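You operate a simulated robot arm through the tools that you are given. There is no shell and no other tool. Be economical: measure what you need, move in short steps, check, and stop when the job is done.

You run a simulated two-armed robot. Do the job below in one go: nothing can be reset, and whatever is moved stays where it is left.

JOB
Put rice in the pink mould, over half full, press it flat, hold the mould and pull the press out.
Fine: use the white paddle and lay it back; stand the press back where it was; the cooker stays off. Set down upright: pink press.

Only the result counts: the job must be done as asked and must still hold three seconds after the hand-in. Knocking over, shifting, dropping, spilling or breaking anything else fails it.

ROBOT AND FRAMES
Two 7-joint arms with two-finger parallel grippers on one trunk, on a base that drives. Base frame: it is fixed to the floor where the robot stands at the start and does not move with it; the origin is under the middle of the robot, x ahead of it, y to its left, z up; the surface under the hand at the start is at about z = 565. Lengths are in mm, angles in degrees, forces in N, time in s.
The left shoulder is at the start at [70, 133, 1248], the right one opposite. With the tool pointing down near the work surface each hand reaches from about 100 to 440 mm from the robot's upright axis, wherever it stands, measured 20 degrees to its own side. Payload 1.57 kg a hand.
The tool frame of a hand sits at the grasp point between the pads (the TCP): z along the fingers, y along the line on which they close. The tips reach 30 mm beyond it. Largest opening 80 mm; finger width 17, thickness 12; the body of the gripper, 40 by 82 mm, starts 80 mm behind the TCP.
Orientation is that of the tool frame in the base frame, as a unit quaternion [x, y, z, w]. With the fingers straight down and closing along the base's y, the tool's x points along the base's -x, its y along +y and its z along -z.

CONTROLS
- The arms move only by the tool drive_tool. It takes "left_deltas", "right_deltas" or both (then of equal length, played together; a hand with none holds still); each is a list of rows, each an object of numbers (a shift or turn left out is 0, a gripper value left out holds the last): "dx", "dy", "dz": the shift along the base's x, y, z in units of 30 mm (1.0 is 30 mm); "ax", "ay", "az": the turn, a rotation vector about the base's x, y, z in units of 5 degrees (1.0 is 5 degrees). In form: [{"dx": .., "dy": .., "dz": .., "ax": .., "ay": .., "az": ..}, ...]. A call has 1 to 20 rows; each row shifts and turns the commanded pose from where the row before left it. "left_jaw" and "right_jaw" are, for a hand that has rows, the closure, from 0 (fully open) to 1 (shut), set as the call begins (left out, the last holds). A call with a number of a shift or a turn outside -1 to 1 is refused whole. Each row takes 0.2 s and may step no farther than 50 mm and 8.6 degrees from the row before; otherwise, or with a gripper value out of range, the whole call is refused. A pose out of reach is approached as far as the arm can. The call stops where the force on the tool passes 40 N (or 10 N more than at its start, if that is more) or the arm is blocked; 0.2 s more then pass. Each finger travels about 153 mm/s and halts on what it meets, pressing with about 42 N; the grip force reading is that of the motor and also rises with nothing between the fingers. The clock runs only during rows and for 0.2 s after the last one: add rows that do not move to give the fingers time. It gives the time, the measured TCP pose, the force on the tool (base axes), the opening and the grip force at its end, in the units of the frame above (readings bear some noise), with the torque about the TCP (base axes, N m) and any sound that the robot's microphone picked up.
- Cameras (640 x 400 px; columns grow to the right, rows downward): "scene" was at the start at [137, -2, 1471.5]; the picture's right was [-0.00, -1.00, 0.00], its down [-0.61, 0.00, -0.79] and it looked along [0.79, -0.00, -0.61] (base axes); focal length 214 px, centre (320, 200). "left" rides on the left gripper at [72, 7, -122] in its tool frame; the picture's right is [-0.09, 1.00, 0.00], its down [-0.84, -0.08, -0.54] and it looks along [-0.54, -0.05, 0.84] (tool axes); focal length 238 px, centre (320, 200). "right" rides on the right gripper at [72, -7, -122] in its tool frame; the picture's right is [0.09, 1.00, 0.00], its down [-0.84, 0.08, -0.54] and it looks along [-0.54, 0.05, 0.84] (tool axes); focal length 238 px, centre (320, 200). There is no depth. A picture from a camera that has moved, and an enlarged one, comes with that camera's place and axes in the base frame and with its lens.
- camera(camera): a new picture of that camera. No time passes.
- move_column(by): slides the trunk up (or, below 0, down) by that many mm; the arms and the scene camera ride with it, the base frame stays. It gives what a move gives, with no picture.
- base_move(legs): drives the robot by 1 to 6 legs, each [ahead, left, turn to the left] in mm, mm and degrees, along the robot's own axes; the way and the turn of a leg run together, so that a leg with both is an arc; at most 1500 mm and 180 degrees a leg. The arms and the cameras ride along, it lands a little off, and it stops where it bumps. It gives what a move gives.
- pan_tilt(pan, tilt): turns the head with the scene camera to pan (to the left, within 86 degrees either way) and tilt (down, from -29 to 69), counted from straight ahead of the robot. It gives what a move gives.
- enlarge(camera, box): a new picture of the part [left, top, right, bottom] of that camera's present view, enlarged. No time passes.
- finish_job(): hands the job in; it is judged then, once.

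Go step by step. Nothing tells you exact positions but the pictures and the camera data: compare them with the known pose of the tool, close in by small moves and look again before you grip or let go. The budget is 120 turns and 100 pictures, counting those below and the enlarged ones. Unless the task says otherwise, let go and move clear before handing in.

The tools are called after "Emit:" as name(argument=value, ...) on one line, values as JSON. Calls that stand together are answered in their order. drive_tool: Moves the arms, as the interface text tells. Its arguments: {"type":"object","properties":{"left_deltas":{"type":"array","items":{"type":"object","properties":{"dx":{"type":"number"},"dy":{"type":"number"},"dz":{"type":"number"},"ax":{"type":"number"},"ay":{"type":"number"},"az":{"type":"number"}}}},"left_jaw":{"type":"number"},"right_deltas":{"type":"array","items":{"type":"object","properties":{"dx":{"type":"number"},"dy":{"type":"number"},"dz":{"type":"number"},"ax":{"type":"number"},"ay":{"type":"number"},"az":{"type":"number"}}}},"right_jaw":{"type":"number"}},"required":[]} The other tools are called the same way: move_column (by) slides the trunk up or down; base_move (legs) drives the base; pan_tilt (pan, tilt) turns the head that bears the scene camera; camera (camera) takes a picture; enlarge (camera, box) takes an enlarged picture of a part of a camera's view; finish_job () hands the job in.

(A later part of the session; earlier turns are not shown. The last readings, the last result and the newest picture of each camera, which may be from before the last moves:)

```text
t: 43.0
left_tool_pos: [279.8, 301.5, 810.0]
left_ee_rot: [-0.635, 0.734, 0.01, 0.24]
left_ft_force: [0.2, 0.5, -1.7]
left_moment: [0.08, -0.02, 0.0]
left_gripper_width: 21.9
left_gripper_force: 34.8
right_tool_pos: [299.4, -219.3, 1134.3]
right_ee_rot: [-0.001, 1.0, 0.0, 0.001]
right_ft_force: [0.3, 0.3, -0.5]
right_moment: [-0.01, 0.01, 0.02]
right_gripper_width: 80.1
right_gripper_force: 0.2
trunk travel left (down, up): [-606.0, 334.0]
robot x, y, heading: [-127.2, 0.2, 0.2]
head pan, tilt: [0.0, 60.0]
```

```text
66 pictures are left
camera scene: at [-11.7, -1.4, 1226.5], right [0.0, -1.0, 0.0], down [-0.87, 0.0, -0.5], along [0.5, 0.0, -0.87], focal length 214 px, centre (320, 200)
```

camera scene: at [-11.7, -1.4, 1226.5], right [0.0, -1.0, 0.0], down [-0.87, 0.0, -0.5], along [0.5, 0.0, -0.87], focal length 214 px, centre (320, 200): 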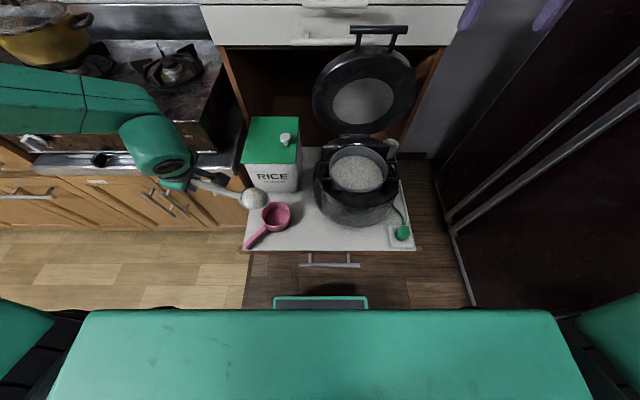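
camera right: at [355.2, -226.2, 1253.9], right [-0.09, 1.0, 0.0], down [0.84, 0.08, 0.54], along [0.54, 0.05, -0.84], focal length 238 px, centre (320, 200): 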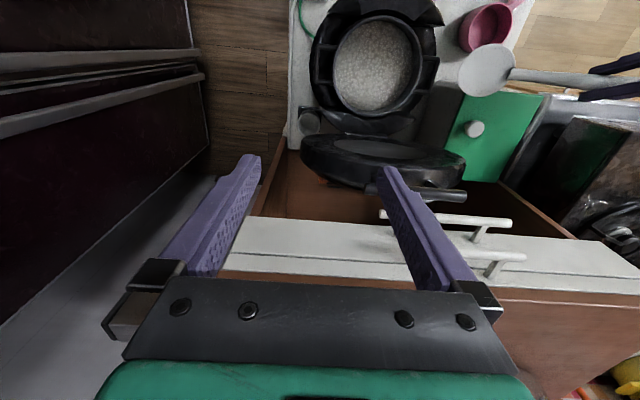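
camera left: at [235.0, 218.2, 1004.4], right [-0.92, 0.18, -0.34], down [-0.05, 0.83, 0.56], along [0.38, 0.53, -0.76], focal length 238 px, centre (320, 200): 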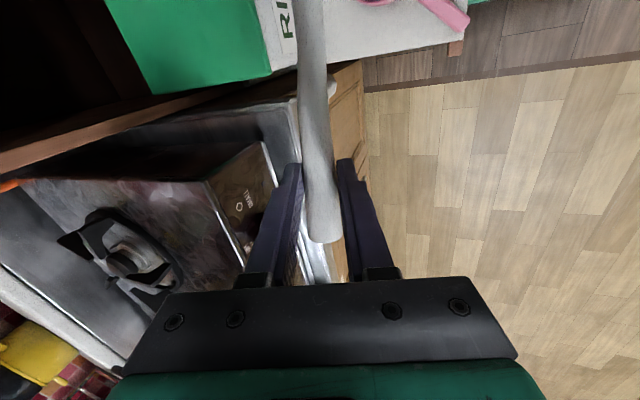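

Emit:
drive_tool(left_deltas=[{"dx": 0.1, "dy": -0.3, "dz": -0.15, "ax": 0.5}, {"dx": 0.1, "dy": -0.3, "dz": -0.15, "ax": 0.5}, {"dx": 0.1, "dy": -0.3, "dz": -0.15, "ax": 0.5}, {"dx": 0.05, "dy": -0.3, "dz": -0.15, "ax": 0.5}, {"dy": -0.2, "dz": -0.2, "ax": 0.5}, {"dy": -0.2, "dz": -0.2, "ax": 0.5}])

Emit:
enlarge(camera="scene", box=[200, 150, 360, 270])

Emit:
camera(camera="left")

```text
t: 44.5
left_tool_pos: [290.8, 254.3, 779.5]
left_ee_rot: [-0.598, 0.726, 0.106, 0.322]
left_ft_force: [-0.1, 0.3, -1.0]
left_moment: [0.04, 0.01, -0.03]
left_gripper_width: 21.7
left_gripper_force: 34.6
right_tool_pos: [300.3, -219.2, 1133.8]
right_ee_rot: [-0.002, 1.0, 0.0, 0.0]
right_ft_force: [0.6, -0.3, 0.3]
right_moment: [0.01, 0.02, 0.02]
right_gripper_width: 80.1
right_gripper_force: 0.1
trunk travel left (down, up): [-606.0, 334.0]
robot x, y, heading: [-129.2, 3.6, 0.3]
head pan, tilt: [0.0, 60.0]
```

```text
3.33 times, centred on (280, 210) of scene
camera zoom: at [-10.9, -1.6, 1226.4], right [0.0, -1.0, 0.0], down [-0.87, 0.0, -0.5], along [0.5, 0.0, -0.87], focal length 715 px, centre (453, 167)
```

zoom: 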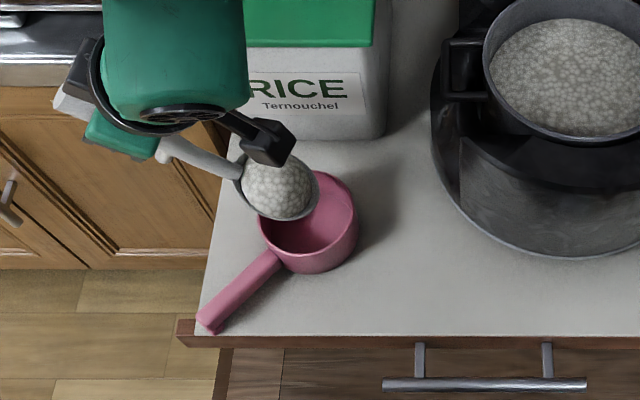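

```text
64 pictures are left
camera left: at [238.0, 131.9, 830.3], right [-0.93, 0.33, -0.17], down [-0.05, 0.36, 0.93], along [0.37, 0.87, -0.31], focal length 238 px, centre (320, 200)
```

left: 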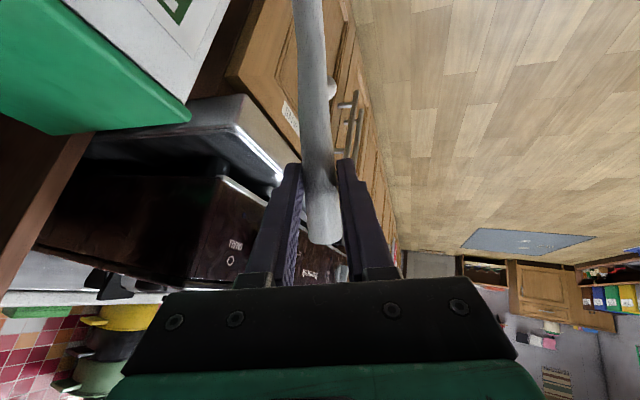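

Emit:
drive_tool(left_deltas=[{"dy": -0.33, "dz": 0.2, "ax": 0.75}, {"dy": -0.33, "dz": 0.2, "ax": 0.75}, {"dy": -0.33, "dz": 0.2, "ax": 0.75}, {"dy": -0.33, "dz": 0.2, "ax": 0.75}, {"dy": -0.33, "dz": 0.2, "ax": 0.75}, {"dy": -0.33, "dz": 0.2, "ax": 0.75}, {"dy": -0.3, "dz": 0.1, "ax": 0.5}, {}, {}])

Emit:
enlarge(camera="scene", box=[200, 150, 360, 270])

```text
t: 46.5
left_tool_pos: [275.8, 246.9, 859.4]
left_ee_rot: [-0.514, 0.686, 0.261, 0.443]
left_ft_force: [0.4, -0.8, -1.2]
left_moment: [0.01, -0.01, -0.04]
left_gripper_width: 21.8
left_gripper_force: 34.8
left hand out of reach, approached as far as the arm can: row 3, 4, 5, 6, 7
right_tool_pos: [299.6, -219.9, 1132.4]
right_ee_rot: [-0.001, 1.0, 0.0, 0.001]
right_ft_force: [-1.1, -0.5, -0.2]
right_moment: [0.02, 0.02, 0.02]
right_gripper_width: 80.0
right_gripper_force: 0.0
trunk travel left (down, up): [-606.0, 334.0]
robot x, y, heading: [-126.6, 2.0, 0.1]
head pan, tilt: [0.0, 60.0]
```

```text
3.33 times, centred on (280, 210) of scene
camera zoom: at [-11.4, -1.4, 1226.5], right [0.0, -1.0, 0.0], down [-0.87, 0.0, -0.5], along [0.5, 0.0, -0.87], focal length 715 px, centre (453, 167)
```

zoom: 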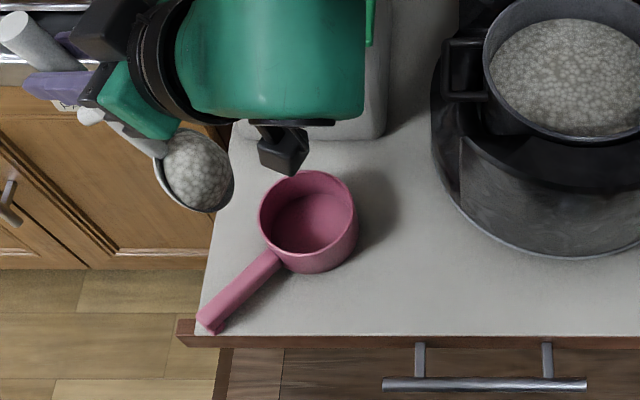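

The rice sticks at 60° tip-down and the arm runs out of range. I'll level again, back up further, and instead dump by rolling the paddle about its handle (tool swinging toward horizontal).

Emit:
drive_tool(left_deltas=[{"ax": -1, "dz": 0.2}, {"ax": -1, "dz": 0.2}, {"ax": -1}, {"ax": -1}, {"ax": -1, "dy": 0.2}, {"ax": -1, "dy": 0.2}, {"ax": -1, "dy": 0.2}, {"ax": -1, "dy": 0.2}, {"ax": -1, "dy": 0.2}, {"ax": -1, "dy": 0.2}, {"ax": -1, "dy": 0.2}, {"ax": -1, "dy": 0.2}])

Emit:
base_move(legs=[[-110, 0, 0]])

Emit:
drive_tool(left_deltas=[{"dx": 0.5}, {"dx": 0.8, "ay": -0.5}, {"dx": 0.7, "ay": -1}, {"dx": 0.5, "ay": -1}, {"ay": -1}, {"ay": -1}, {"ay": -1}, {"ay": -0.5}])

Emit:
camera(camera="scene")

```text
t: 49.0
left_tool_pos: [274.1, 296.4, 870.1]
left_ee_rot: [-0.668, 0.724, -0.118, 0.126]
left_ft_force: [-0.3, 0.1, -1.9]
left_moment: [0.08, 0.0, -0.02]
left_gripper_width: 21.8
left_gripper_force: 35.1
right_tool_pos: [298.8, -218.6, 1133.5]
right_ee_rot: [0.0, 1.0, 0.0, 0.001]
right_ft_force: [0.1, 0.5, 0.4]
right_moment: [0.03, 0.01, -0.06]
right_gripper_width: 79.9
right_gripper_force: 0.0
trunk travel left (down, up): [-606.0, 334.0]
robot x, y, heading: [-124.7, 2.0, 0.1]
head pan, tilt: [0.0, 60.0]
```

```text
t: 50.2
left_tool_pos: [165.5, 296.3, 870.3]
left_ee_rot: [-0.667, 0.725, -0.116, 0.126]
left_ft_force: [-0.1, -0.6, -1.6]
left_moment: [0.07, -0.02, 0.0]
left_gripper_width: 21.8
left_gripper_force: 34.7
right_tool_pos: [191.3, -219.3, 1133.4]
right_ee_rot: [-0.001, 1.0, 0.0, -0.001]
right_ft_force: [0.8, -0.4, -0.1]
right_moment: [0.04, -0.01, -0.05]
right_gripper_width: 80.2
right_gripper_force: 0.0
trunk travel left (down, up): [-606.0, 334.0]
robot x, y, heading: [-239.5, -1.7, 0.1]
head pan, tilt: [0.0, 60.0]
```

```text
t: 52.0
left_tool_pos: [240.0, 296.0, 869.8]
left_ee_rot: [-0.614, 0.667, -0.286, 0.311]
left_ft_force: [0.7, 0.3, -1.0]
left_moment: [0.08, 0.0, 0.0]
left_gripper_width: 22.2
left_gripper_force: 34.8
right_tool_pos: [189.7, -219.7, 1132.4]
right_ee_rot: [0.0, 1.0, 0.0, 0.0]
right_ft_force: [0.2, -0.5, -0.2]
right_moment: [0.01, -0.01, 0.0]
right_gripper_width: 80.0
right_gripper_force: 0.1
trunk travel left (down, up): [-606.0, 334.0]
robot x, y, heading: [-233.6, 1.0, 0.1]
head pan, tilt: [0.0, 60.0]
```

```text
62 pictures are left
camera scene: at [-120.9, -1.5, 1226.5], right [0.0, -1.0, 0.0], down [-0.87, 0.0, -0.5], along [0.5, 0.0, -0.87], focal length 214 px, centre (320, 200)
```

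scene: 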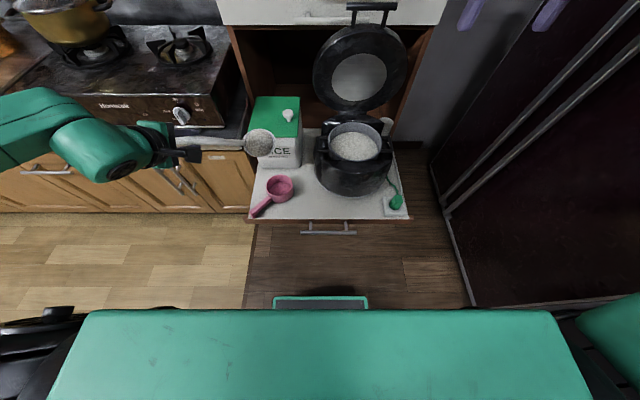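

Roll motion works. Lowering over the mould with roll at ~45°, still holding the rice.

Emit:
drive_tool(left_deltas=[{"dz": -0.7, "dx": 0.1, "dy": -0.1}, {"dz": -0.7, "dx": 0.1, "dy": -0.1}, {"dz": -0.7, "dx": 0.1, "dy": -0.1}, {"dz": -0.7, "ay": -0.6}, {"dz": -0.6, "ay": -0.6}, {"dz": -0.6, "ay": -0.6}, {"dz": -0.5, "ay": -0.6}, {"ay": -0.6}])

Emit:
enlarge(camera="scene", box=[200, 130, 360, 240])

```text
t: 53.8
left_tool_pos: [248.8, 288.9, 736.3]
left_ee_rot: [-0.573, 0.62, -0.362, 0.395]
left_ft_force: [-1.6, -0.5, -0.8]
left_moment: [0.12, 0.08, -0.01]
left_gripper_width: 22.0
left_gripper_force: 35.0
right_tool_pos: [190.1, -220.6, 1133.6]
right_ee_rot: [0.0, 1.0, 0.0, -0.001]
right_ft_force: [0.0, -0.3, 0.2]
right_moment: [0.01, -0.04, -0.01]
right_gripper_width: 79.8
right_gripper_force: 0.0
trunk travel left (down, up): [-606.0, 334.0]
robot x, y, heading: [-237.9, -0.9, -0.1]
head pan, tilt: [0.0, 60.0]
```

```text
3.64 times, centred on (280, 185) of scene
camera zoom: at [-120.8, -2.0, 1226.5], right [0.0, -1.0, 0.0], down [-0.87, 0.0, -0.5], along [0.5, 0.0, -0.87], focal length 780 px, centre (466, 254)
```

zoom: 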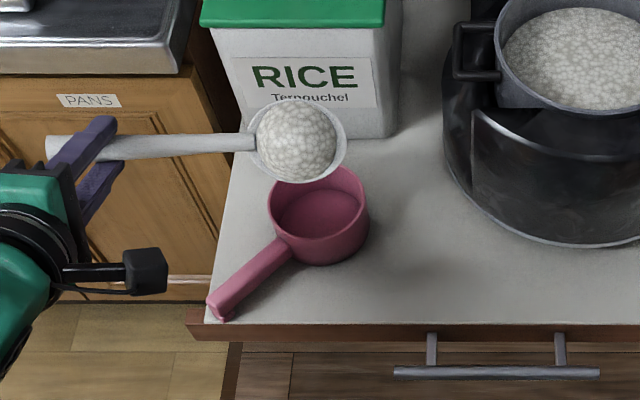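

Emit:
drive_tool(left_deltas=[{"dz": -0.5, "ay": -0.3}, {"dz": -0.5, "ay": -0.6}, {"dz": -0.4, "ay": -0.9}, {"dz": -0.2, "ay": -0.9}, {"ay": -0.9}, {"ay": -0.9}, {}, {}])

Emit:
enlarge(camera="scene", box=[200, 130, 360, 240])

```text
t: 55.6
left_tool_pos: [249.0, 288.3, 687.7]
left_ee_rot: [-0.49, 0.532, -0.468, 0.508]
left_ft_force: [0.2, 0.1, 0.0]
left_moment: [0.08, 0.0, -0.01]
left_gripper_width: 21.5
left_gripper_force: 34.7
right_tool_pos: [189.8, -219.3, 1132.5]
right_ee_rot: [-0.001, 1.0, 0.0, 0.0]
right_ft_force: [0.8, 0.0, -0.1]
right_moment: [0.0, -0.02, 0.0]
right_gripper_width: 79.9
right_gripper_force: 0.0
trunk travel left (down, up): [-606.0, 334.0]
robot x, y, heading: [-237.4, 0.8, 0.2]
head pan, tilt: [0.0, 60.0]
```

```text
3.64 times, centred on (280, 185) of scene
camera zoom: at [-120.8, -1.7, 1226.5], right [0.0, -1.0, 0.0], down [-0.87, 0.0, -0.5], along [0.5, 0.0, -0.87], focal length 780 px, centre (466, 254)
```

zoom: 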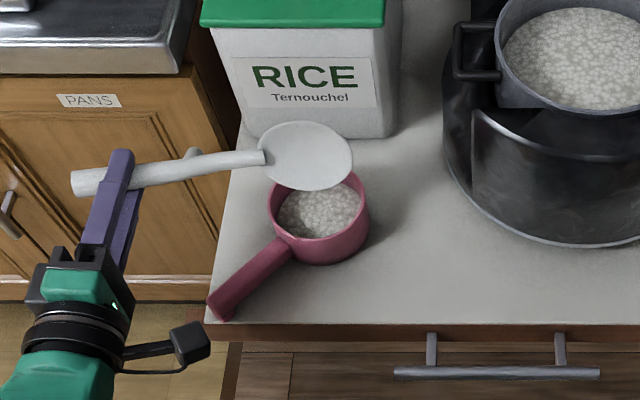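

The rice dropped fully into the mould at ~67° roll. It looks near half at best, so I'll fetch a second scoop: raise, un-roll, drive forward 110 mm.

Emit:
drive_tool(left_deltas=[{"dz": 0.8}, {"dz": 0.9}, {"dz": 0.9, "ay": 0.9}, {"dz": 0.9, "ay": 0.9}, {"dz": 0.9, "ay": 0.9}, {"dz": 0.9, "ay": 0.9}, {"dz": 0.9, "ay": 0.9}, {"dz": 0.6, "ay": 0.9}, {"ay": 0.9}, {"ay": 0.9}, {"ay": 0.9}, {"ay": 0.9}, {"ay": 0.9}, {"ay": 0.9}, {"ay": 0.9}, {"ay": 0.9}, {"ay": 0.9}])

Emit:
enlarge(camera="scene", box=[230, 160, 350, 230])

Emit:
base_move(legs=[[112, 0, 0]])

```text
t: 59.2
left_tool_pos: [250.3, 287.2, 891.1]
left_ee_rot: [-0.667, 0.725, -0.116, 0.125]
left_ft_force: [-0.4, -0.1, -0.4]
left_moment: [0.07, 0.04, 0.0]
left_gripper_width: 21.7
left_gripper_force: 34.8
right_tool_pos: [191.1, -219.7, 1132.9]
right_ee_rot: [0.001, 1.0, 0.0, 0.0]
right_ft_force: [-0.3, -1.1, -0.7]
right_moment: [0.02, -0.02, 0.0]
right_gripper_width: 79.9
right_gripper_force: 0.0
trunk travel left (down, up): [-606.0, 334.0]
robot x, y, heading: [-239.5, -3.1, 0.1]
head pan, tilt: [0.0, 60.0]
```

```text
5.33 times, centred on (290, 195) of scene
camera zoom: at [-120.3, -1.9, 1226.4], right [0.0, -1.0, 0.0], down [-0.87, 0.0, -0.5], along [0.5, 0.0, -0.87], focal length 1144 px, centre (480, 227)
```

zoom: 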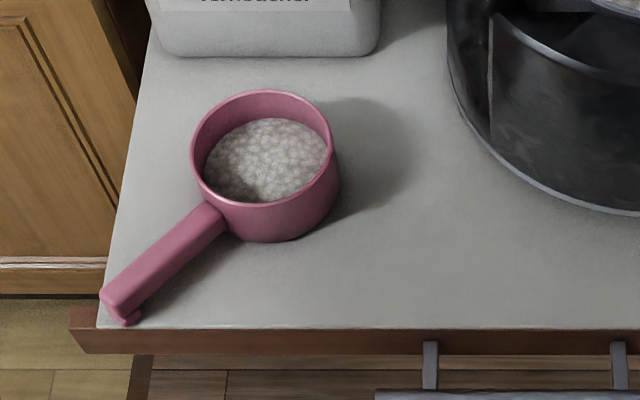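

```text
t: 60.5
left_tool_pos: [362.4, 286.8, 892.2]
left_ee_rot: [-0.668, 0.724, -0.117, 0.127]
left_ft_force: [1.3, -0.1, 0.0]
left_moment: [0.04, 0.03, 0.0]
left_gripper_width: 21.8
left_gripper_force: 34.6
right_tool_pos: [303.6, -219.2, 1133.2]
right_ee_rot: [0.0, 1.0, 0.0, 0.001]
right_ft_force: [1.1, -0.3, -0.3]
right_moment: [0.04, 0.03, 0.01]
right_gripper_width: 80.2
right_gripper_force: 0.0
trunk travel left (down, up): [-606.0, 334.0]
robot x, y, heading: [-126.8, -0.4, 0.1]
head pan, tilt: [0.0, 60.0]
```

One scoop gives about 40–50 %. Repeating the scoop.

Emit:
drive_tool(left_deltas=[{"dx": 0.2, "dy": -0.9}, {"dx": 0.2, "dy": -0.9}, {"dx": 0.2, "dy": -0.9}, {"dx": 0.13, "dy": -0.9}, {"dy": -0.9}, {"dy": -0.9}, {"dy": -0.9}, {"dy": -0.9}, {"dy": -0.9}, {"dy": -0.5, "ax": 1}, {"dy": -0.65, "ax": 1}, {"ax": 1}, {"ax": 1}, {"ax": 1}, {"ax": 1}])

Emit:
enlarge(camera="scene", box=[240, 100, 420, 240])

```text
t: 63.6
left_tool_pos: [384.5, 8.6, 891.0]
left_ee_rot: [-0.612, 0.729, 0.077, 0.296]
left_ft_force: [0.6, -1.2, 0.6]
left_moment: [0.04, 0.04, 0.0]
left_gripper_width: 21.7
left_gripper_force: 34.6
right_tool_pos: [302.4, -221.2, 1134.4]
right_ee_rot: [-0.001, 1.0, 0.0, 0.001]
right_ft_force: [0.2, -0.4, 0.3]
right_moment: [0.01, 0.0, 0.01]
right_gripper_width: 80.1
right_gripper_force: 0.1
trunk travel left (down, up): [-606.0, 334.0]
robot x, y, heading: [-123.8, 0.9, 0.2]
head pan, tilt: [0.0, 60.0]
```

```text
2.86 times, centred on (330, 170) of scene
camera zoom: at [-7.8, -2.3, 1226.5], right [0.0, -1.0, 0.0], down [-0.87, 0.0, -0.5], along [0.5, 0.0, -0.87], focal length 613 px, centre (291, 286)
```

zoom: 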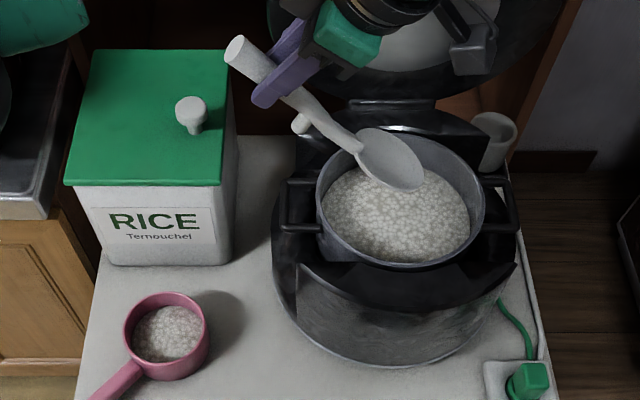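

Emit:
drive_tool(left_deltas=[{"dz": -1}, {"dz": -1}, {"dz": -0.6}, {"dz": -0.5}, {}, {"dz": 0.4, "dy": 0.1}, {"ax": -0.75, "dy": 0.17, "dz": 0.2}, {"ax": -0.75, "dy": 0.17, "dz": 0.2}, {"ax": -0.75, "dy": 0.17, "dz": 0.2}, {"ax": -0.75, "dy": 0.17, "dz": 0.2}, {"ax": -0.75, "dy": 0.17, "dz": 0.2}, {"ax": -0.75, "dy": 0.17, "dz": 0.2}, {"ax": -0.75, "dy": 0.17, "dz": 0.2}, {"ax": -0.75, "dy": 0.17, "dz": 0.2}, {"dz": 0.5}, {"dz": 0.5}])

Emit:
drive_tool(left_deltas=[{"dx": -0.1, "dy": 0.3}, {"dx": -0.1, "dy": 0.6}, {"dx": -0.1, "dy": 0.6}, {"dx": -0.1, "dy": 0.6}, {"dx": -0.1, "dy": 0.6}, {"dx": -0.1, "dy": 0.6}, {"dx": -0.05, "dy": 0.6}, {"dy": 0.6}, {"dy": 0.6}, {"dy": 0.6}, {"dy": 0.6}, {"dy": 0.6}, {"dy": 0.6}, {"dy": 0.4}])

Emit:
enlarge(camera="scene", box=[200, 100, 420, 240])

```text
t: 67.0
left_tool_pos: [385.2, 52.8, 890.3]
left_ee_rot: [-0.668, 0.724, -0.116, 0.126]
left_ft_force: [0.0, 0.5, -1.2]
left_moment: [0.1, 0.02, -0.04]
left_gripper_width: 21.9
left_gripper_force: 34.6
right_tool_pos: [303.0, -218.6, 1131.9]
right_ee_rot: [-0.001, 1.0, 0.0, 0.0]
right_ft_force: [-0.1, -0.5, -1.1]
right_moment: [-0.01, -0.02, -0.03]
right_gripper_width: 80.1
right_gripper_force: 0.0
trunk travel left (down, up): [-606.0, 334.0]
robot x, y, heading: [-128.8, 0.8, -0.3]
head pan, tilt: [0.0, 60.0]
```

```text
t: 70.0
left_tool_pos: [364.9, 291.5, 887.6]
left_ee_rot: [-0.668, 0.725, -0.116, 0.126]
left_ft_force: [-0.6, -1.1, -1.8]
left_moment: [0.08, -0.03, 0.01]
left_gripper_width: 22.1
left_gripper_force: 34.2
right_tool_pos: [302.7, -219.2, 1133.0]
right_ee_rot: [0.0, 1.0, 0.001, 0.0]
right_ft_force: [0.3, 0.5, -0.1]
right_moment: [-0.01, 0.0, 0.01]
right_gripper_width: 79.9
right_gripper_force: 0.1
trunk travel left (down, up): [-606.0, 334.0]
robot x, y, heading: [-125.7, -1.5, -0.1]
head pan, tilt: [0.0, 60.0]
```

```text
2.86 times, centred on (310, 170) of scene
camera zoom: at [-7.7, -1.3, 1226.5], right [0.0, -1.0, 0.0], down [-0.87, 0.0, -0.5], along [0.5, 0.0, -0.87], focal length 613 px, centre (349, 286)
```

zoom: 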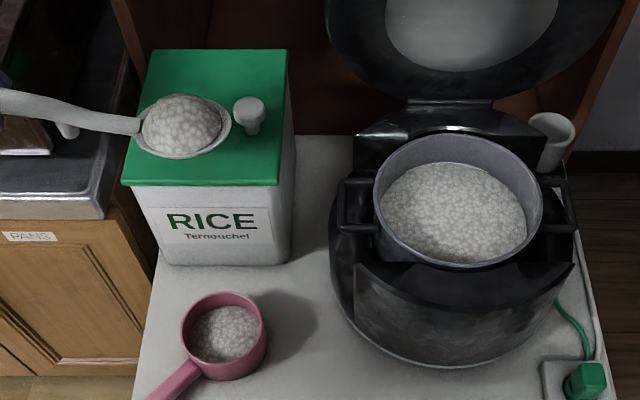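

Second scoop loaded. Back up 112 mm and repeat the pour.

Emit:
base_move(legs=[[-112, 0, 0]])

Emit:
drive_tool(left_deltas=[{"dz": -0.3, "ay": -0.9}, {"dz": -0.5, "ay": -0.9}, {"dz": -0.6, "ay": -0.9}, {"dz": -0.6, "ay": -0.9}, {"dz": -0.6, "ay": -0.9}, {"dz": -0.6, "ay": -0.9}, {"dz": -0.6, "ay": -0.9}, {"dz": -0.6, "ay": -0.9}, {"dz": -0.5, "ay": -0.9}, {}])

Emit:
enlarge(camera="scene", box=[200, 130, 360, 240])

```text
t: 71.2
left_tool_pos: [255.2, 290.4, 887.6]
left_ee_rot: [-0.668, 0.725, -0.116, 0.126]
left_ft_force: [0.4, 0.7, -0.9]
left_moment: [0.12, -0.01, 0.02]
left_gripper_width: 21.8
left_gripper_force: 34.4
right_tool_pos: [192.0, -219.9, 1131.9]
right_ee_rot: [0.001, 1.0, 0.0, 0.0]
right_ft_force: [0.1, 0.0, 0.1]
right_moment: [-0.01, 0.0, -0.02]
right_gripper_width: 80.2
right_gripper_force: 0.1
trunk travel left (down, up): [-606.0, 334.0]
robot x, y, heading: [-237.9, -0.8, 0.6]
head pan, tilt: [0.0, 60.0]
```

```text
t: 73.5
left_tool_pos: [258.0, 277.7, 745.9]
left_ee_rot: [-0.582, 0.645, -0.343, 0.358]
left_ft_force: [1.2, 0.4, -1.1]
left_moment: [0.12, 0.06, 0.0]
left_gripper_width: 21.7
left_gripper_force: 34.4
left hand out of reach, approached as far as the arm can: row 9
right_tool_pos: [191.3, -219.9, 1133.1]
right_ee_rot: [0.0, 1.0, 0.0, 0.001]
right_ft_force: [-0.3, 0.3, -0.5]
right_moment: [0.02, 0.01, 0.02]
right_gripper_width: 79.9
right_gripper_force: 0.1
trunk travel left (down, up): [-606.0, 334.0]
robot x, y, heading: [-239.5, -0.6, -0.0]
head pan, tilt: [0.0, 60.0]
```

```text
3.64 times, centred on (280, 185) of scene
camera zoom: at [-119.3, -1.5, 1226.5], right [0.0, -1.0, 0.0], down [-0.87, 0.0, -0.5], along [0.5, 0.0, -0.87], focal length 780 px, centre (466, 254)
```

zoom: 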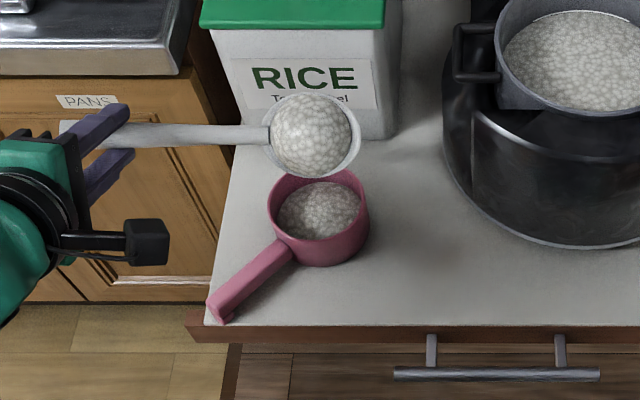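

Emit:
drive_tool(left_deltas=[{"dy": 0.35, "dx": -0.3, "dz": 0.3}, {"ay": -0.5}, {"ay": -0.5}, {}])

Emit:
enlarge(camera="scene", box=[200, 130, 360, 240])

```text
t: 74.5
left_tool_pos: [245.6, 300.7, 750.1]
left_ee_rot: [-0.571, 0.619, -0.365, 0.397]
left_ft_force: [-0.3, -0.9, -1.1]
left_moment: [0.08, 0.05, 0.02]
left_gripper_width: 21.9
left_gripper_force: 35.1
right_tool_pos: [191.6, -219.6, 1133.5]
right_ee_rot: [0.0, 1.0, 0.0, 0.0]
right_ft_force: [0.4, 0.3, -0.1]
right_moment: [-0.02, -0.02, -0.04]
right_gripper_width: 79.7
right_gripper_force: 0.0
trunk travel left (down, up): [-606.0, 334.0]
robot x, y, heading: [-236.8, 0.0, 0.1]
head pan, tilt: [0.0, 60.0]
```

```text
3.64 times, centred on (280, 185) of scene
camera zoom: at [-118.9, -1.7, 1226.5], right [0.0, -1.0, 0.0], down [-0.87, 0.0, -0.5], along [0.5, 0.0, -0.87], focal length 780 px, centre (466, 254)
```

zoom: 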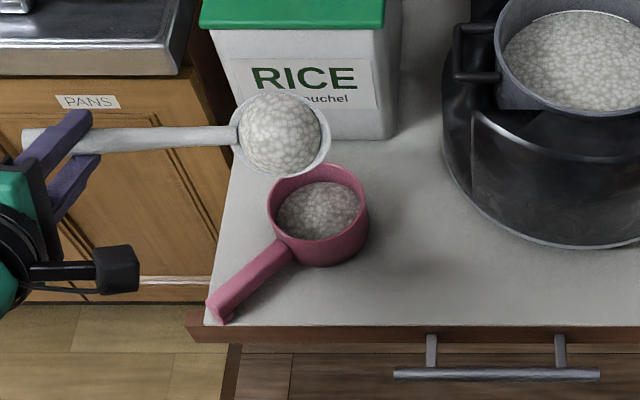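

Emit:
drive_tool(left_deltas=[{"dx": 0.1, "dy": -0.2, "dz": -0.2}, {"dy": -0.2, "dz": -0.25}, {"dz": -0.5, "ay": -0.3}, {"dz": -0.5, "ay": -0.6}, {"dz": -0.4, "ay": -0.9}, {"dz": -0.2, "ay": -0.9}, {"ay": -0.9}, {"ay": -0.9}, {}, {}])

Emit:
enlarge(camera="scene", box=[200, 130, 360, 240])

```text
t: 76.7
left_tool_pos: [248.7, 289.2, 688.5]
left_ee_rot: [-0.488, 0.529, -0.47, 0.51]
left_ft_force: [-0.6, -0.1, -1.1]
left_moment: [0.08, 0.0, 0.03]
left_gripper_width: 21.9
left_gripper_force: 34.5
right_tool_pos: [191.3, -218.4, 1132.5]
right_ee_rot: [0.0, 1.0, 0.0, 0.0]
right_ft_force: [0.3, 0.0, -0.1]
right_moment: [0.03, -0.03, -0.04]
right_gripper_width: 79.8
right_gripper_force: 0.0
trunk travel left (down, up): [-606.0, 334.0]
robot x, y, heading: [-235.1, 0.9, 0.0]
head pan, tilt: [0.0, 60.0]
```

```text
3.64 times, centred on (280, 185) of scene
camera zoom: at [-119.1, -1.8, 1226.5], right [0.0, -1.0, 0.0], down [-0.87, 0.0, -0.5], along [0.5, 0.0, -0.87], focal length 780 px, centre (466, 254)
```

zoom: 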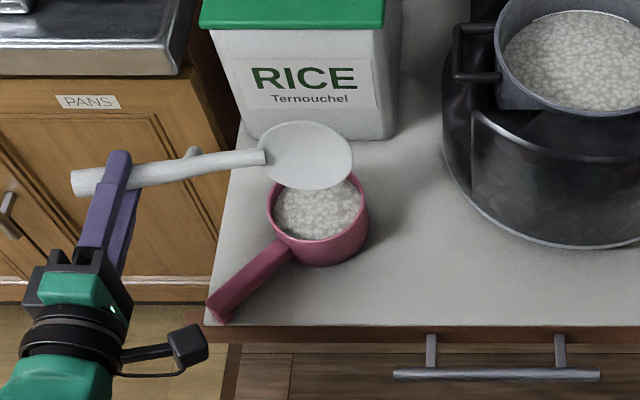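

Emit:
drive_tool(left_deltas=[{"dz": 0.8}, {"dz": 0.9}, {"dz": 0.9, "ay": 0.9}, {"dz": 0.9, "ay": 0.9}, {"dz": 0.9, "ay": 0.9}, {"dz": 0.9, "ay": 0.9}, {"dz": 0.9, "ay": 0.9}, {"dz": 0.6, "ay": 0.9}, {"ay": 0.9}, {"ay": 0.9}, {"ay": 0.9}, {"ay": 0.9}, {"ay": 0.9}, {"ay": 0.9}, {"ay": 0.9}, {"ay": 0.9}, {"ay": 0.9}])

Emit:
enlarge(camera="scene", box=[230, 160, 350, 230])

```text
t: 80.2
left_tool_pos: [248.8, 287.3, 891.5]
left_ee_rot: [-0.668, 0.724, -0.118, 0.129]
left_ft_force: [-0.3, -0.4, 0.0]
left_moment: [0.07, 0.0, -0.02]
left_gripper_width: 21.8
left_gripper_force: 34.0
right_tool_pos: [192.6, -220.0, 1131.8]
right_ee_rot: [0.0, 1.0, 0.0, -0.001]
right_ft_force: [-0.1, 0.4, 0.0]
right_moment: [0.04, 0.01, 0.01]
right_gripper_width: 80.1
right_gripper_force: 0.1
trunk travel left (down, up): [-606.0, 334.0]
robot x, y, heading: [-236.2, -1.8, 0.2]
head pan, tilt: [0.0, 60.0]
```

```text
5.33 times, centred on (290, 195) of scene
camera zoom: at [-118.6, -1.9, 1226.4], right [0.0, -1.0, 0.0], down [-0.87, 0.0, -0.5], along [0.5, 0.0, -0.87], focal length 1144 px, centre (480, 227)
```

zoom: 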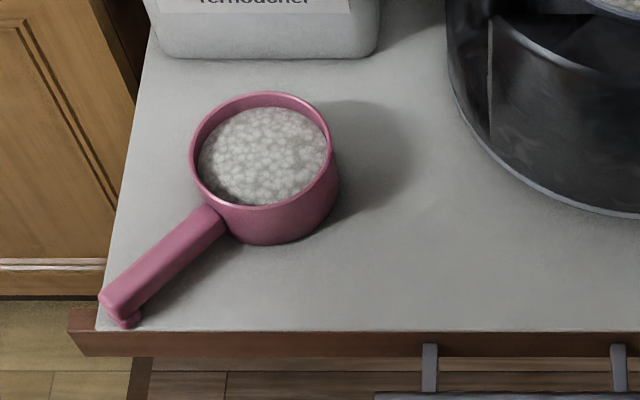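

The mould is now about three-quarters full with no spill. Next I'll return the paddle: trunk up, drive back to start, and go to the recorded grasp pose.

Emit:
move_column(by=332)

Emit:
drive_tool(left_deltas=[{"dy": -0.9}, {"dy": -0.9}, {"dy": -0.9}, {"dy": -0.9}, {"dy": -0.2}])

Emit:
base_move(legs=[[236, 0, 0]])

Emit:
drive_tool(left_deltas=[{"dx": 0.5}, {"dx": 0.8}, {"dx": 0.8}, {"dx": 0.8}, {"dx": 0.6}])

Emit:
camera(camera="scene")

```text
t: 83.5
left_tool_pos: [247.7, 287.7, 1223.6]
left_ee_rot: [-0.667, 0.724, -0.119, 0.13]
left_ft_force: [0.2, -0.3, -0.4]
left_moment: [0.07, 0.03, -0.01]
left_gripper_width: 21.8
left_gripper_force: 34.3
right_tool_pos: [191.4, -219.5, 1464.8]
right_ee_rot: [0.001, 1.0, 0.0, 0.001]
right_ft_force: [0.7, 0.1, -0.4]
right_moment: [-0.01, 0.03, -0.01]
right_gripper_width: 80.0
right_gripper_force: 0.1
trunk travel left (down, up): [-938.0, 2.0]
robot x, y, heading: [-238.7, -0.8, 0.0]
head pan, tilt: [0.0, 60.0]
```

```text
t: 84.7
left_tool_pos: [249.5, 174.0, 1225.2]
left_ee_rot: [-0.667, 0.724, -0.12, 0.131]
left_ft_force: [-1.0, -0.1, -1.7]
left_moment: [0.07, -0.05, 0.0]
left_gripper_width: 21.6
left_gripper_force: 34.3
right_tool_pos: [192.2, -221.2, 1464.2]
right_ee_rot: [0.0, 1.0, 0.0, -0.001]
right_ft_force: [-0.6, 0.3, -0.1]
right_moment: [0.02, -0.02, 0.02]
right_gripper_width: 80.0
right_gripper_force: 0.0
trunk travel left (down, up): [-938.0, 2.0]
robot x, y, heading: [-235.5, 2.7, 0.0]
head pan, tilt: [0.0, 60.0]
```

```text
t: 86.5
left_tool_pos: [479.1, 177.0, 1226.5]
left_ee_rot: [-0.667, 0.723, -0.12, 0.132]
left_ft_force: [-0.7, -0.8, -0.9]
left_moment: [0.06, -0.05, 0.01]
left_gripper_width: 21.6
left_gripper_force: 35.0
right_tool_pos: [419.5, -218.6, 1466.9]
right_ee_rot: [-0.002, 1.0, 0.0, 0.004]
right_ft_force: [-0.6, 0.0, -0.1]
right_moment: [0.04, -0.04, 0.04]
right_gripper_width: 79.9
right_gripper_force: 0.1
trunk travel left (down, up): [-938.0, 2.0]
robot x, y, heading: [-2.9, -1.1, 0.1]
head pan, tilt: [0.0, 60.0]
```

```text
t: 87.7
left_tool_pos: [588.4, 177.4, 1223.4]
left_ee_rot: [-0.668, 0.723, -0.119, 0.129]
left_ft_force: [0.0, -0.2, -1.4]
left_moment: [0.08, 0.03, 0.01]
left_gripper_width: 21.6
left_gripper_force: 34.9
right_tool_pos: [426.4, -218.9, 1464.7]
right_ee_rot: [-0.002, 1.0, 0.001, -0.001]
right_ft_force: [0.5, -0.1, -0.3]
right_moment: [-0.02, -0.04, 0.0]
right_gripper_width: 80.1
right_gripper_force: 0.1
trunk travel left (down, up): [-938.0, 2.0]
robot x, y, heading: [0.0, 1.1, 0.5]
head pan, tilt: [0.0, 60.0]
```

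```text
52 pictures are left
camera scene: at [115.8, -1.4, 1558.4], right [0.0, -1.0, 0.0], down [-0.87, 0.0, -0.5], along [0.5, 0.0, -0.87], focal length 214 px, centre (320, 200)
```

scene: 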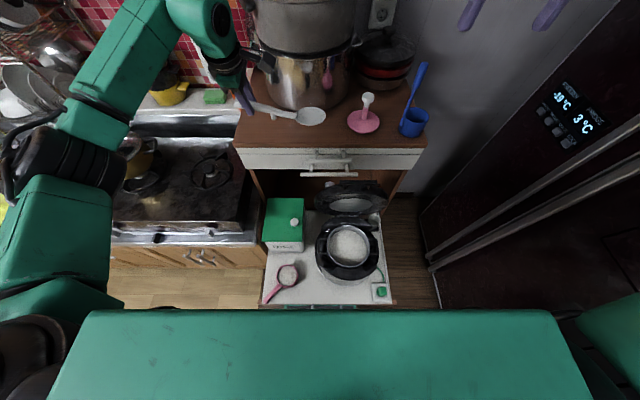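

Emit:
drive_tool(left_deltas=[{"dx": 0.8, "dy": -0.05}, {"dx": 0.8, "dy": -0.05}, {"dx": 0.7, "dy": -0.05}, {"dz": -0.9}, {"dz": -0.9}, {"dz": -0.5}, {"dz": -0.3}])

Emit:
enlarge(camera="scene", box=[220, 70, 360, 150])

```text
t: 89.3
left_tool_pos: [656.3, 171.4, 1146.5]
left_ee_rot: [-0.668, 0.723, -0.119, 0.13]
left_ft_force: [0.5, 0.6, -1.0]
left_moment: [0.06, -0.01, 0.02]
left_gripper_width: 21.9
left_gripper_force: 34.6
right_tool_pos: [427.2, -217.7, 1465.1]
right_ee_rot: [-0.002, 1.0, 0.0, 0.001]
right_ft_force: [-0.2, 0.3, 0.2]
right_moment: [-0.04, -0.02, -0.04]
right_gripper_width: 79.9
right_gripper_force: 0.1
trunk travel left (down, up): [-938.0, 2.0]
robot x, y, heading: [-0.8, 0.5, 0.2]
head pan, tilt: [0.0, 60.0]
```

```text
4.57 times, centred on (290, 110) of scene
camera zoom: at [115.3, -1.4, 1558.5], right [0.0, -1.0, 0.0], down [-0.87, 0.0, -0.5], along [0.5, 0.0, -0.87], focal length 980 px, centre (457, 611)
```

zoom: 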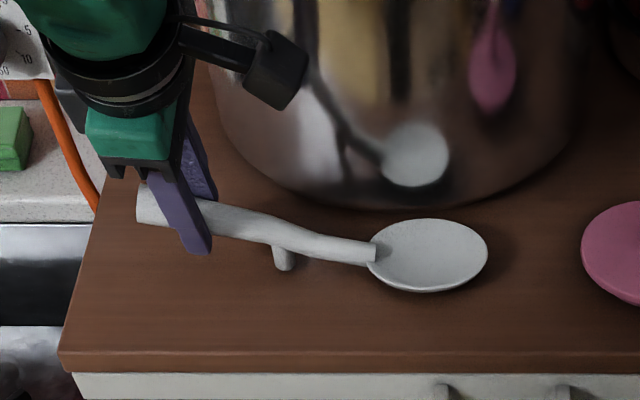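

Nearly down; lower the last ~6 mm, then open and lift away.

Emit:
drive_tool(left_deltas=[{"dz": -0.13}, {"dz": -0.08}, {}])

Emit:
drive_tool(left_deltas=[{}, {}, {}, {}], left_jaw=0)

Emit:
drive_tool(left_deltas=[{"dz": 0.5}, {"dz": 0.8}, {"dz": 0.9}, {"dz": 0.9}, {"dx": -1}, {"dx": -1}, {"dx": -1}, {"dx": -1}, {"dx": -1}])

Emit:
enlarge(camera="scene", box=[220, 70, 440, 180])

```text
t: 90.1
left_tool_pos: [656.3, 172.3, 1144.0]
left_ee_rot: [-0.668, 0.723, -0.121, 0.131]
left_ft_force: [1.1, 1.0, 6.7]
left_moment: [-0.24, -0.02, 0.03]
left_gripper_width: 21.8
left_gripper_force: 35.0
right_tool_pos: [425.6, -217.9, 1465.4]
right_ee_rot: [-0.002, 1.0, 0.0, 0.001]
right_ft_force: [1.0, -0.6, -0.6]
right_moment: [-0.01, 0.01, -0.02]
right_gripper_width: 79.9
right_gripper_force: 0.1
trunk travel left (down, up): [-938.0, 2.0]
robot x, y, heading: [-1.9, 2.5, 0.3]
head pan, tilt: [0.0, 60.0]
```

```text
t: 91.1
left_tool_pos: [657.6, 172.7, 1141.8]
left_ee_rot: [-0.668, 0.723, -0.118, 0.13]
left_ft_force: [-0.7, 1.0, 0.1]
left_moment: [-0.03, 0.01, -0.02]
left_gripper_width: 80.1
left_gripper_force: 0.0
right_tool_pos: [427.3, -216.8, 1465.0]
right_ee_rot: [-0.001, 1.0, -0.001, 0.001]
right_ft_force: [-0.3, 0.1, 0.0]
right_moment: [-0.02, -0.01, 0.02]
right_gripper_width: 80.0
right_gripper_force: 0.1
trunk travel left (down, up): [-938.0, 2.0]
robot x, y, heading: [-3.3, 4.1, 0.2]
head pan, tilt: [0.0, 60.0]
```

```text
t: 93.1
left_tool_pos: [505.2, 173.5, 1233.0]
left_ee_rot: [-0.669, 0.722, -0.119, 0.13]
left_ft_force: [-0.4, -0.1, 0.0]
left_moment: [-0.02, 0.02, -0.01]
left_gripper_width: 79.9
left_gripper_force: 0.1
right_tool_pos: [424.3, -216.7, 1464.6]
right_ee_rot: [-0.001, 1.0, 0.0, 0.001]
right_ft_force: [0.0, -0.5, -0.2]
right_moment: [-0.02, -0.01, 0.02]
right_gripper_width: 80.0
right_gripper_force: 0.0
trunk travel left (down, up): [-938.0, 2.0]
robot x, y, heading: [-3.3, -1.5, 0.1]
head pan, tilt: [0.0, 60.0]
```

```text
2.91 times, centred on (330, 125) of scene
camera zoom: at [113.5, 0.2, 1558.6], right [0.0, -1.0, 0.0], down [-0.87, 0.0, -0.5], along [0.5, 0.0, -0.87], focal length 624 px, centre (291, 418)
```

zoom: 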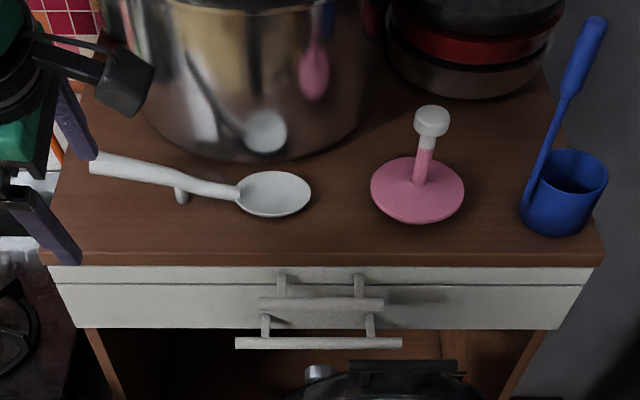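

Paddle is back as it was. Now the right hand approaches the press stem with a 45° forward pitch while the left retracts.

Emit:
drive_tool(right_deltas=[{"dx": 0.57, "dy": 0.28, "dz": -0.88, "ay": -0.9}, {"dx": 0.57, "dy": 0.28, "dz": -0.88, "ay": -0.9}, {"dx": 0.57, "dy": 0.28, "dz": -0.88, "ay": -0.9}, {"dx": 0.57, "dy": 0.28, "dz": -0.88, "ay": -0.9}, {"dx": 0.57, "dy": 0.28, "dz": -0.88, "ay": -0.9}, {"dx": 0.57, "dy": 0.28, "dz": -0.88, "ay": -0.9}, {"dx": 0.57, "dy": 0.28, "dz": -0.88, "ay": -0.9}, {"dx": 0.57, "dy": 0.28, "dz": -0.8, "ay": -0.9}, {"dx": 0.57, "dy": 0.28, "dz": -0.8, "ay": -0.9}, {"dx": 0.57, "dy": 0.28, "dz": -0.8, "ay": -0.9}], left_deltas=[{"dx": -0.6, "dz": 0.2}, {"dx": -0.6, "dz": 0.2}, {"dx": -0.6, "dz": 0.2}, {"dx": -0.6, "dz": 0.2}, {"dx": -0.6, "dz": 0.2}, {"dx": -0.6}, {"dx": -0.6}, {"ay": 0.8}, {"ay": 0.8}, {"ay": 0.8}])

Emit:
camera(camera="right")

Emit:
camera(camera="scene")

```text
t: 95.3
left_tool_pos: [382.8, 174.1, 1262.4]
left_ee_rot: [-0.676, 0.733, -0.048, 0.053]
left_ft_force: [-0.7, -0.4, 1.1]
left_moment: [-0.03, 0.02, 0.02]
left_gripper_width: 80.0
left_gripper_force: 0.1
right_tool_pos: [597.7, -131.3, 1206.9]
right_ee_rot: [-0.001, 0.924, 0.001, 0.382]
right_ft_force: [0.4, -0.4, -0.3]
right_moment: [0.03, 0.02, -0.03]
right_gripper_width: 79.6
right_gripper_force: 0.0
trunk travel left (down, up): [-938.0, 2.0]
robot x, y, heading: [-2.9, 2.5, 0.2]
head pan, tilt: [0.0, 60.0]
```

```text
49 pictures are left
camera right: at [461.1, -139.5, 1240.5], right [-0.07, 1.0, -0.06], down [0.21, 0.08, 0.97], along [0.98, 0.05, -0.21], focal length 238 px, centre (320, 200)
```

right: 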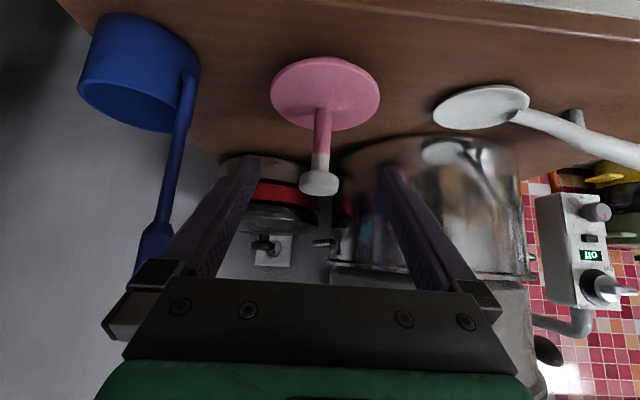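

```text
48 pictures are left
camera scene: at [117.5, -1.3, 1558.4], right [0.0, -1.0, 0.0], down [-0.87, 0.0, -0.5], along [0.5, 0.0, -0.87], focal length 214 px, centre (320, 200)
```

scene: 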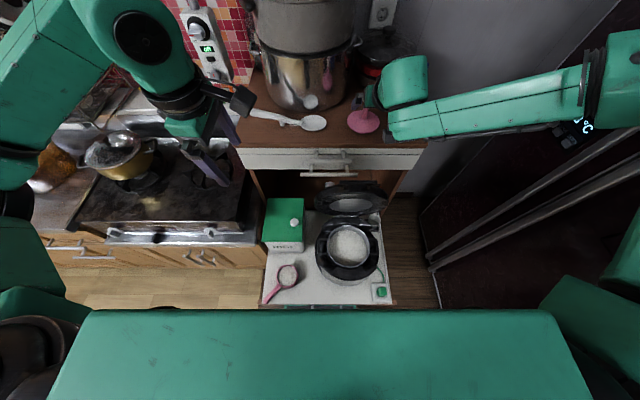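

Stem centre measures y≈−132 at x≈657. Moving in along the tool axis.

Emit:
drive_tool(right_deltas=[{"dx": 0.5, "dz": -0.6}, {"dx": 0.5, "dz": -0.6}, {"dx": 0.5, "dz": -0.55}, {"dx": 0.47, "dz": -0.48}, {}])

Emit:
camera(camera="right")

```text
t: 96.5
left_tool_pos: [380.1, 173.4, 1263.7]
left_ee_rot: [-0.676, 0.733, -0.048, 0.053]
left_ft_force: [-0.1, -0.1, -0.1]
left_moment: [0.01, -0.01, 0.01]
left_gripper_width: 80.0
left_gripper_force: 0.0
right_tool_pos: [634.8, -152.3, 1155.8]
right_ee_rot: [-0.001, 0.924, 0.0, 0.383]
right_ft_force: [-0.4, 0.5, 0.0]
right_moment: [0.0, 0.01, 0.02]
right_gripper_width: 80.1
right_gripper_force: 0.0
right hand out of reach, approached as far as the arm can: row 3, 4
trunk travel left (down, up): [-938.0, 2.0]
robot x, y, heading: [-1.5, -2.5, 0.4]
head pan, tilt: [0.0, 60.0]
```

```text
47 pictures are left
camera right: at [497.3, -158.3, 1189.2], right [-0.07, 1.0, -0.07], down [0.21, 0.08, 0.97], along [0.98, 0.05, -0.21], focal length 238 px, centre (320, 200)
```

right: 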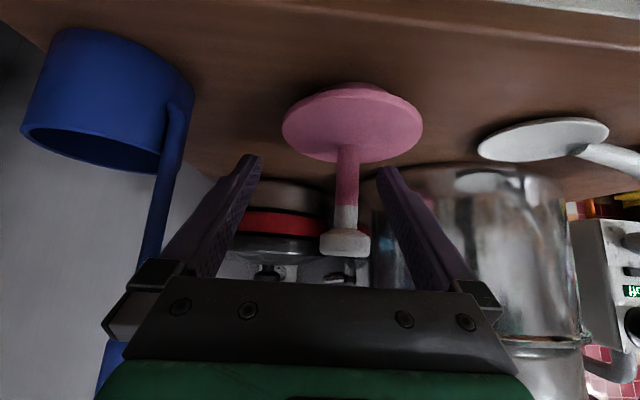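

The 45° pitch hits a limit; back off and use ~25° pitch instead.

Emit:
drive_tool(right_deltas=[{"dx": -0.5, "dz": 0.6, "dy": 0.3}, {"dx": -0.6, "dz": 0.8, "dy": 0.37}, {"dz": 0.8, "ay": 0.8}, {"dz": 0.5, "ay": 0.8}, {"ay": 0.8}, {"ay": 0.8}, {"ay": 0.8}, {"dx": 0.6}, {"dx": 0.6}, {"dx": 0.6}, {"dx": 0.1}])

Emit:
camera(camera="right")

```text
t: 98.9
left_tool_pos: [381.4, 172.7, 1262.3]
left_ee_rot: [-0.676, 0.733, -0.049, 0.053]
left_ft_force: [0.8, 0.0, 0.3]
left_moment: [0.0, 0.0, 0.02]
left_gripper_width: 80.0
left_gripper_force: 0.0
right_tool_pos: [621.3, -157.8, 1238.6]
right_ee_rot: [-0.002, 0.976, 0.001, 0.218]
right_ft_force: [0.3, -0.2, 0.0]
right_moment: [-0.02, -0.02, -0.01]
right_gripper_width: 80.1
right_gripper_force: 0.0
right hand out of reach, approached as far as the arm can: row 8, 9, 10
trunk travel left (down, up): [-938.0, 2.0]
robot x, y, heading: [-3.8, -0.8, 0.0]
head pan, tilt: [0.0, 60.0]
```

```text
46 pictures are left
camera right: at [503.5, -164.5, 1318.0], right [-0.09, 1.0, -0.04], down [0.53, 0.08, 0.85], along [0.84, 0.05, -0.53], focal length 238 px, centre (320, 200)
```

right: 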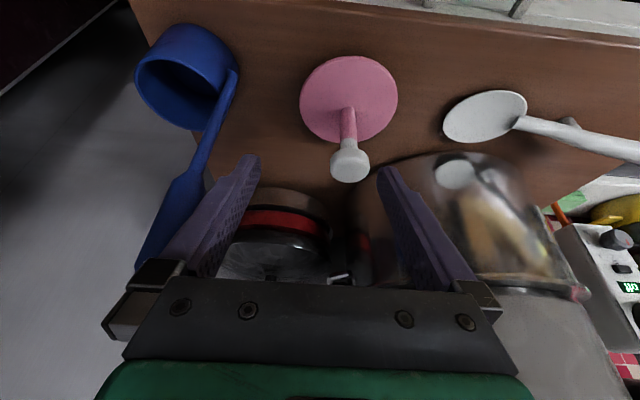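

Reach is better toward the arm's own side, so I'll shift the base 90 mm left and retry.

Emit:
drive_tool(right_deltas=[{"dx": -1, "dz": 0.3}, {"dx": -0.5}])

Emit:
base_move(legs=[[0, 95, 0]])

Emit:
drive_tool(right_deltas=[{"dy": -0.8, "dx": 0.3}, {"dy": -0.8, "dx": 0.6}, {"dy": -0.6, "dx": 0.6}, {"dx": 0.6}, {"dx": 0.6}, {}])

```text
t: 99.5
left_tool_pos: [379.2, 172.8, 1263.3]
left_ee_rot: [-0.677, 0.733, -0.049, 0.055]
left_ft_force: [-0.7, 0.7, 0.1]
left_moment: [0.0, -0.04, 0.01]
left_gripper_width: 80.1
left_gripper_force: 0.0
right_tool_pos: [574.5, -156.4, 1248.2]
right_ee_rot: [-0.001, 0.976, 0.0, 0.216]
right_ft_force: [-0.6, 0.0, -0.9]
right_moment: [0.03, 0.0, -0.01]
right_gripper_width: 80.1
right_gripper_force: 0.1
trunk travel left (down, up): [-938.0, 2.0]
robot x, y, heading: [-3.8, -1.9, 0.3]
head pan, tilt: [0.0, 60.0]
```

```text
t: 100.6
left_tool_pos: [380.9, 257.9, 1264.7]
left_ee_rot: [-0.676, 0.733, -0.047, 0.056]
left_ft_force: [0.3, -0.7, 0.3]
left_moment: [0.07, -0.01, 0.01]
left_gripper_width: 80.0
left_gripper_force: 0.0
right_tool_pos: [575.2, -71.2, 1246.5]
right_ee_rot: [-0.002, 0.976, 0.004, 0.217]
right_ft_force: [-0.3, -0.1, 0.0]
right_moment: [0.06, 0.0, 0.0]
right_gripper_width: 80.0
right_gripper_force: 0.1
trunk travel left (down, up): [-938.0, 2.0]
robot x, y, heading: [-1.4, 92.0, 0.3]
head pan, tilt: [0.0, 60.0]
```

```text
t: 102.0
left_tool_pos: [379.1, 264.7, 1263.0]
left_ee_rot: [-0.677, 0.733, -0.048, 0.054]
left_ft_force: [0.0, 0.2, -0.6]
left_moment: [-0.02, -0.01, 0.02]
left_gripper_width: 80.2
left_gripper_force: 0.1
right_tool_pos: [652.3, -133.7, 1249.5]
right_ee_rot: [-0.001, 0.976, 0.001, 0.219]
right_ft_force: [-1.3, -0.5, -0.2]
right_moment: [-0.01, -0.02, 0.0]
right_gripper_width: 79.7
right_gripper_force: 0.0
right hand out of reach, approached as far as the arm can: row 5
trunk travel left (down, up): [-938.0, 2.0]
robot x, y, heading: [-1.4, 90.8, 0.2]
head pan, tilt: [0.0, 60.0]
```

Emit:
drive_tool(right_deltas=[{"dz": -0.8, "dx": 0.1, "dy": 0.03}, {"dz": -0.8, "dx": 0.1, "dy": 0.03}, {}])

Emit:
camera(camera="right")

```text
t: 102.8
left_tool_pos: [380.7, 267.2, 1262.8]
left_ee_rot: [-0.677, 0.732, -0.049, 0.054]
left_ft_force: [-0.5, -0.1, -1.0]
left_moment: [0.0, 0.0, -0.04]
left_gripper_width: 80.0
left_gripper_force: 0.0
right_tool_pos: [647.0, -133.5, 1203.0]
right_ee_rot: [-0.002, 0.976, 0.001, 0.218]
right_ft_force: [0.9, -0.1, 0.4]
right_moment: [-0.02, 0.02, -0.04]
right_gripper_width: 79.9
right_gripper_force: 0.0
right hand out of reach, approached as far as the arm can: row 1, 2
trunk travel left (down, up): [-938.0, 2.0]
robot x, y, heading: [-2.6, 93.5, 0.2]
head pan, tilt: [0.0, 60.0]
```

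```text
45 pictures are left
camera right: at [530.4, -139.6, 1281.6], right [-0.09, 1.0, -0.04], down [0.53, 0.08, 0.85], along [0.85, 0.05, -0.53], focal length 238 px, centre (320, 200)
```

right: 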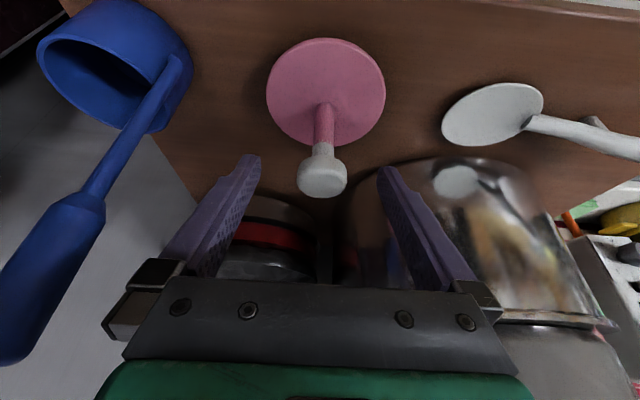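

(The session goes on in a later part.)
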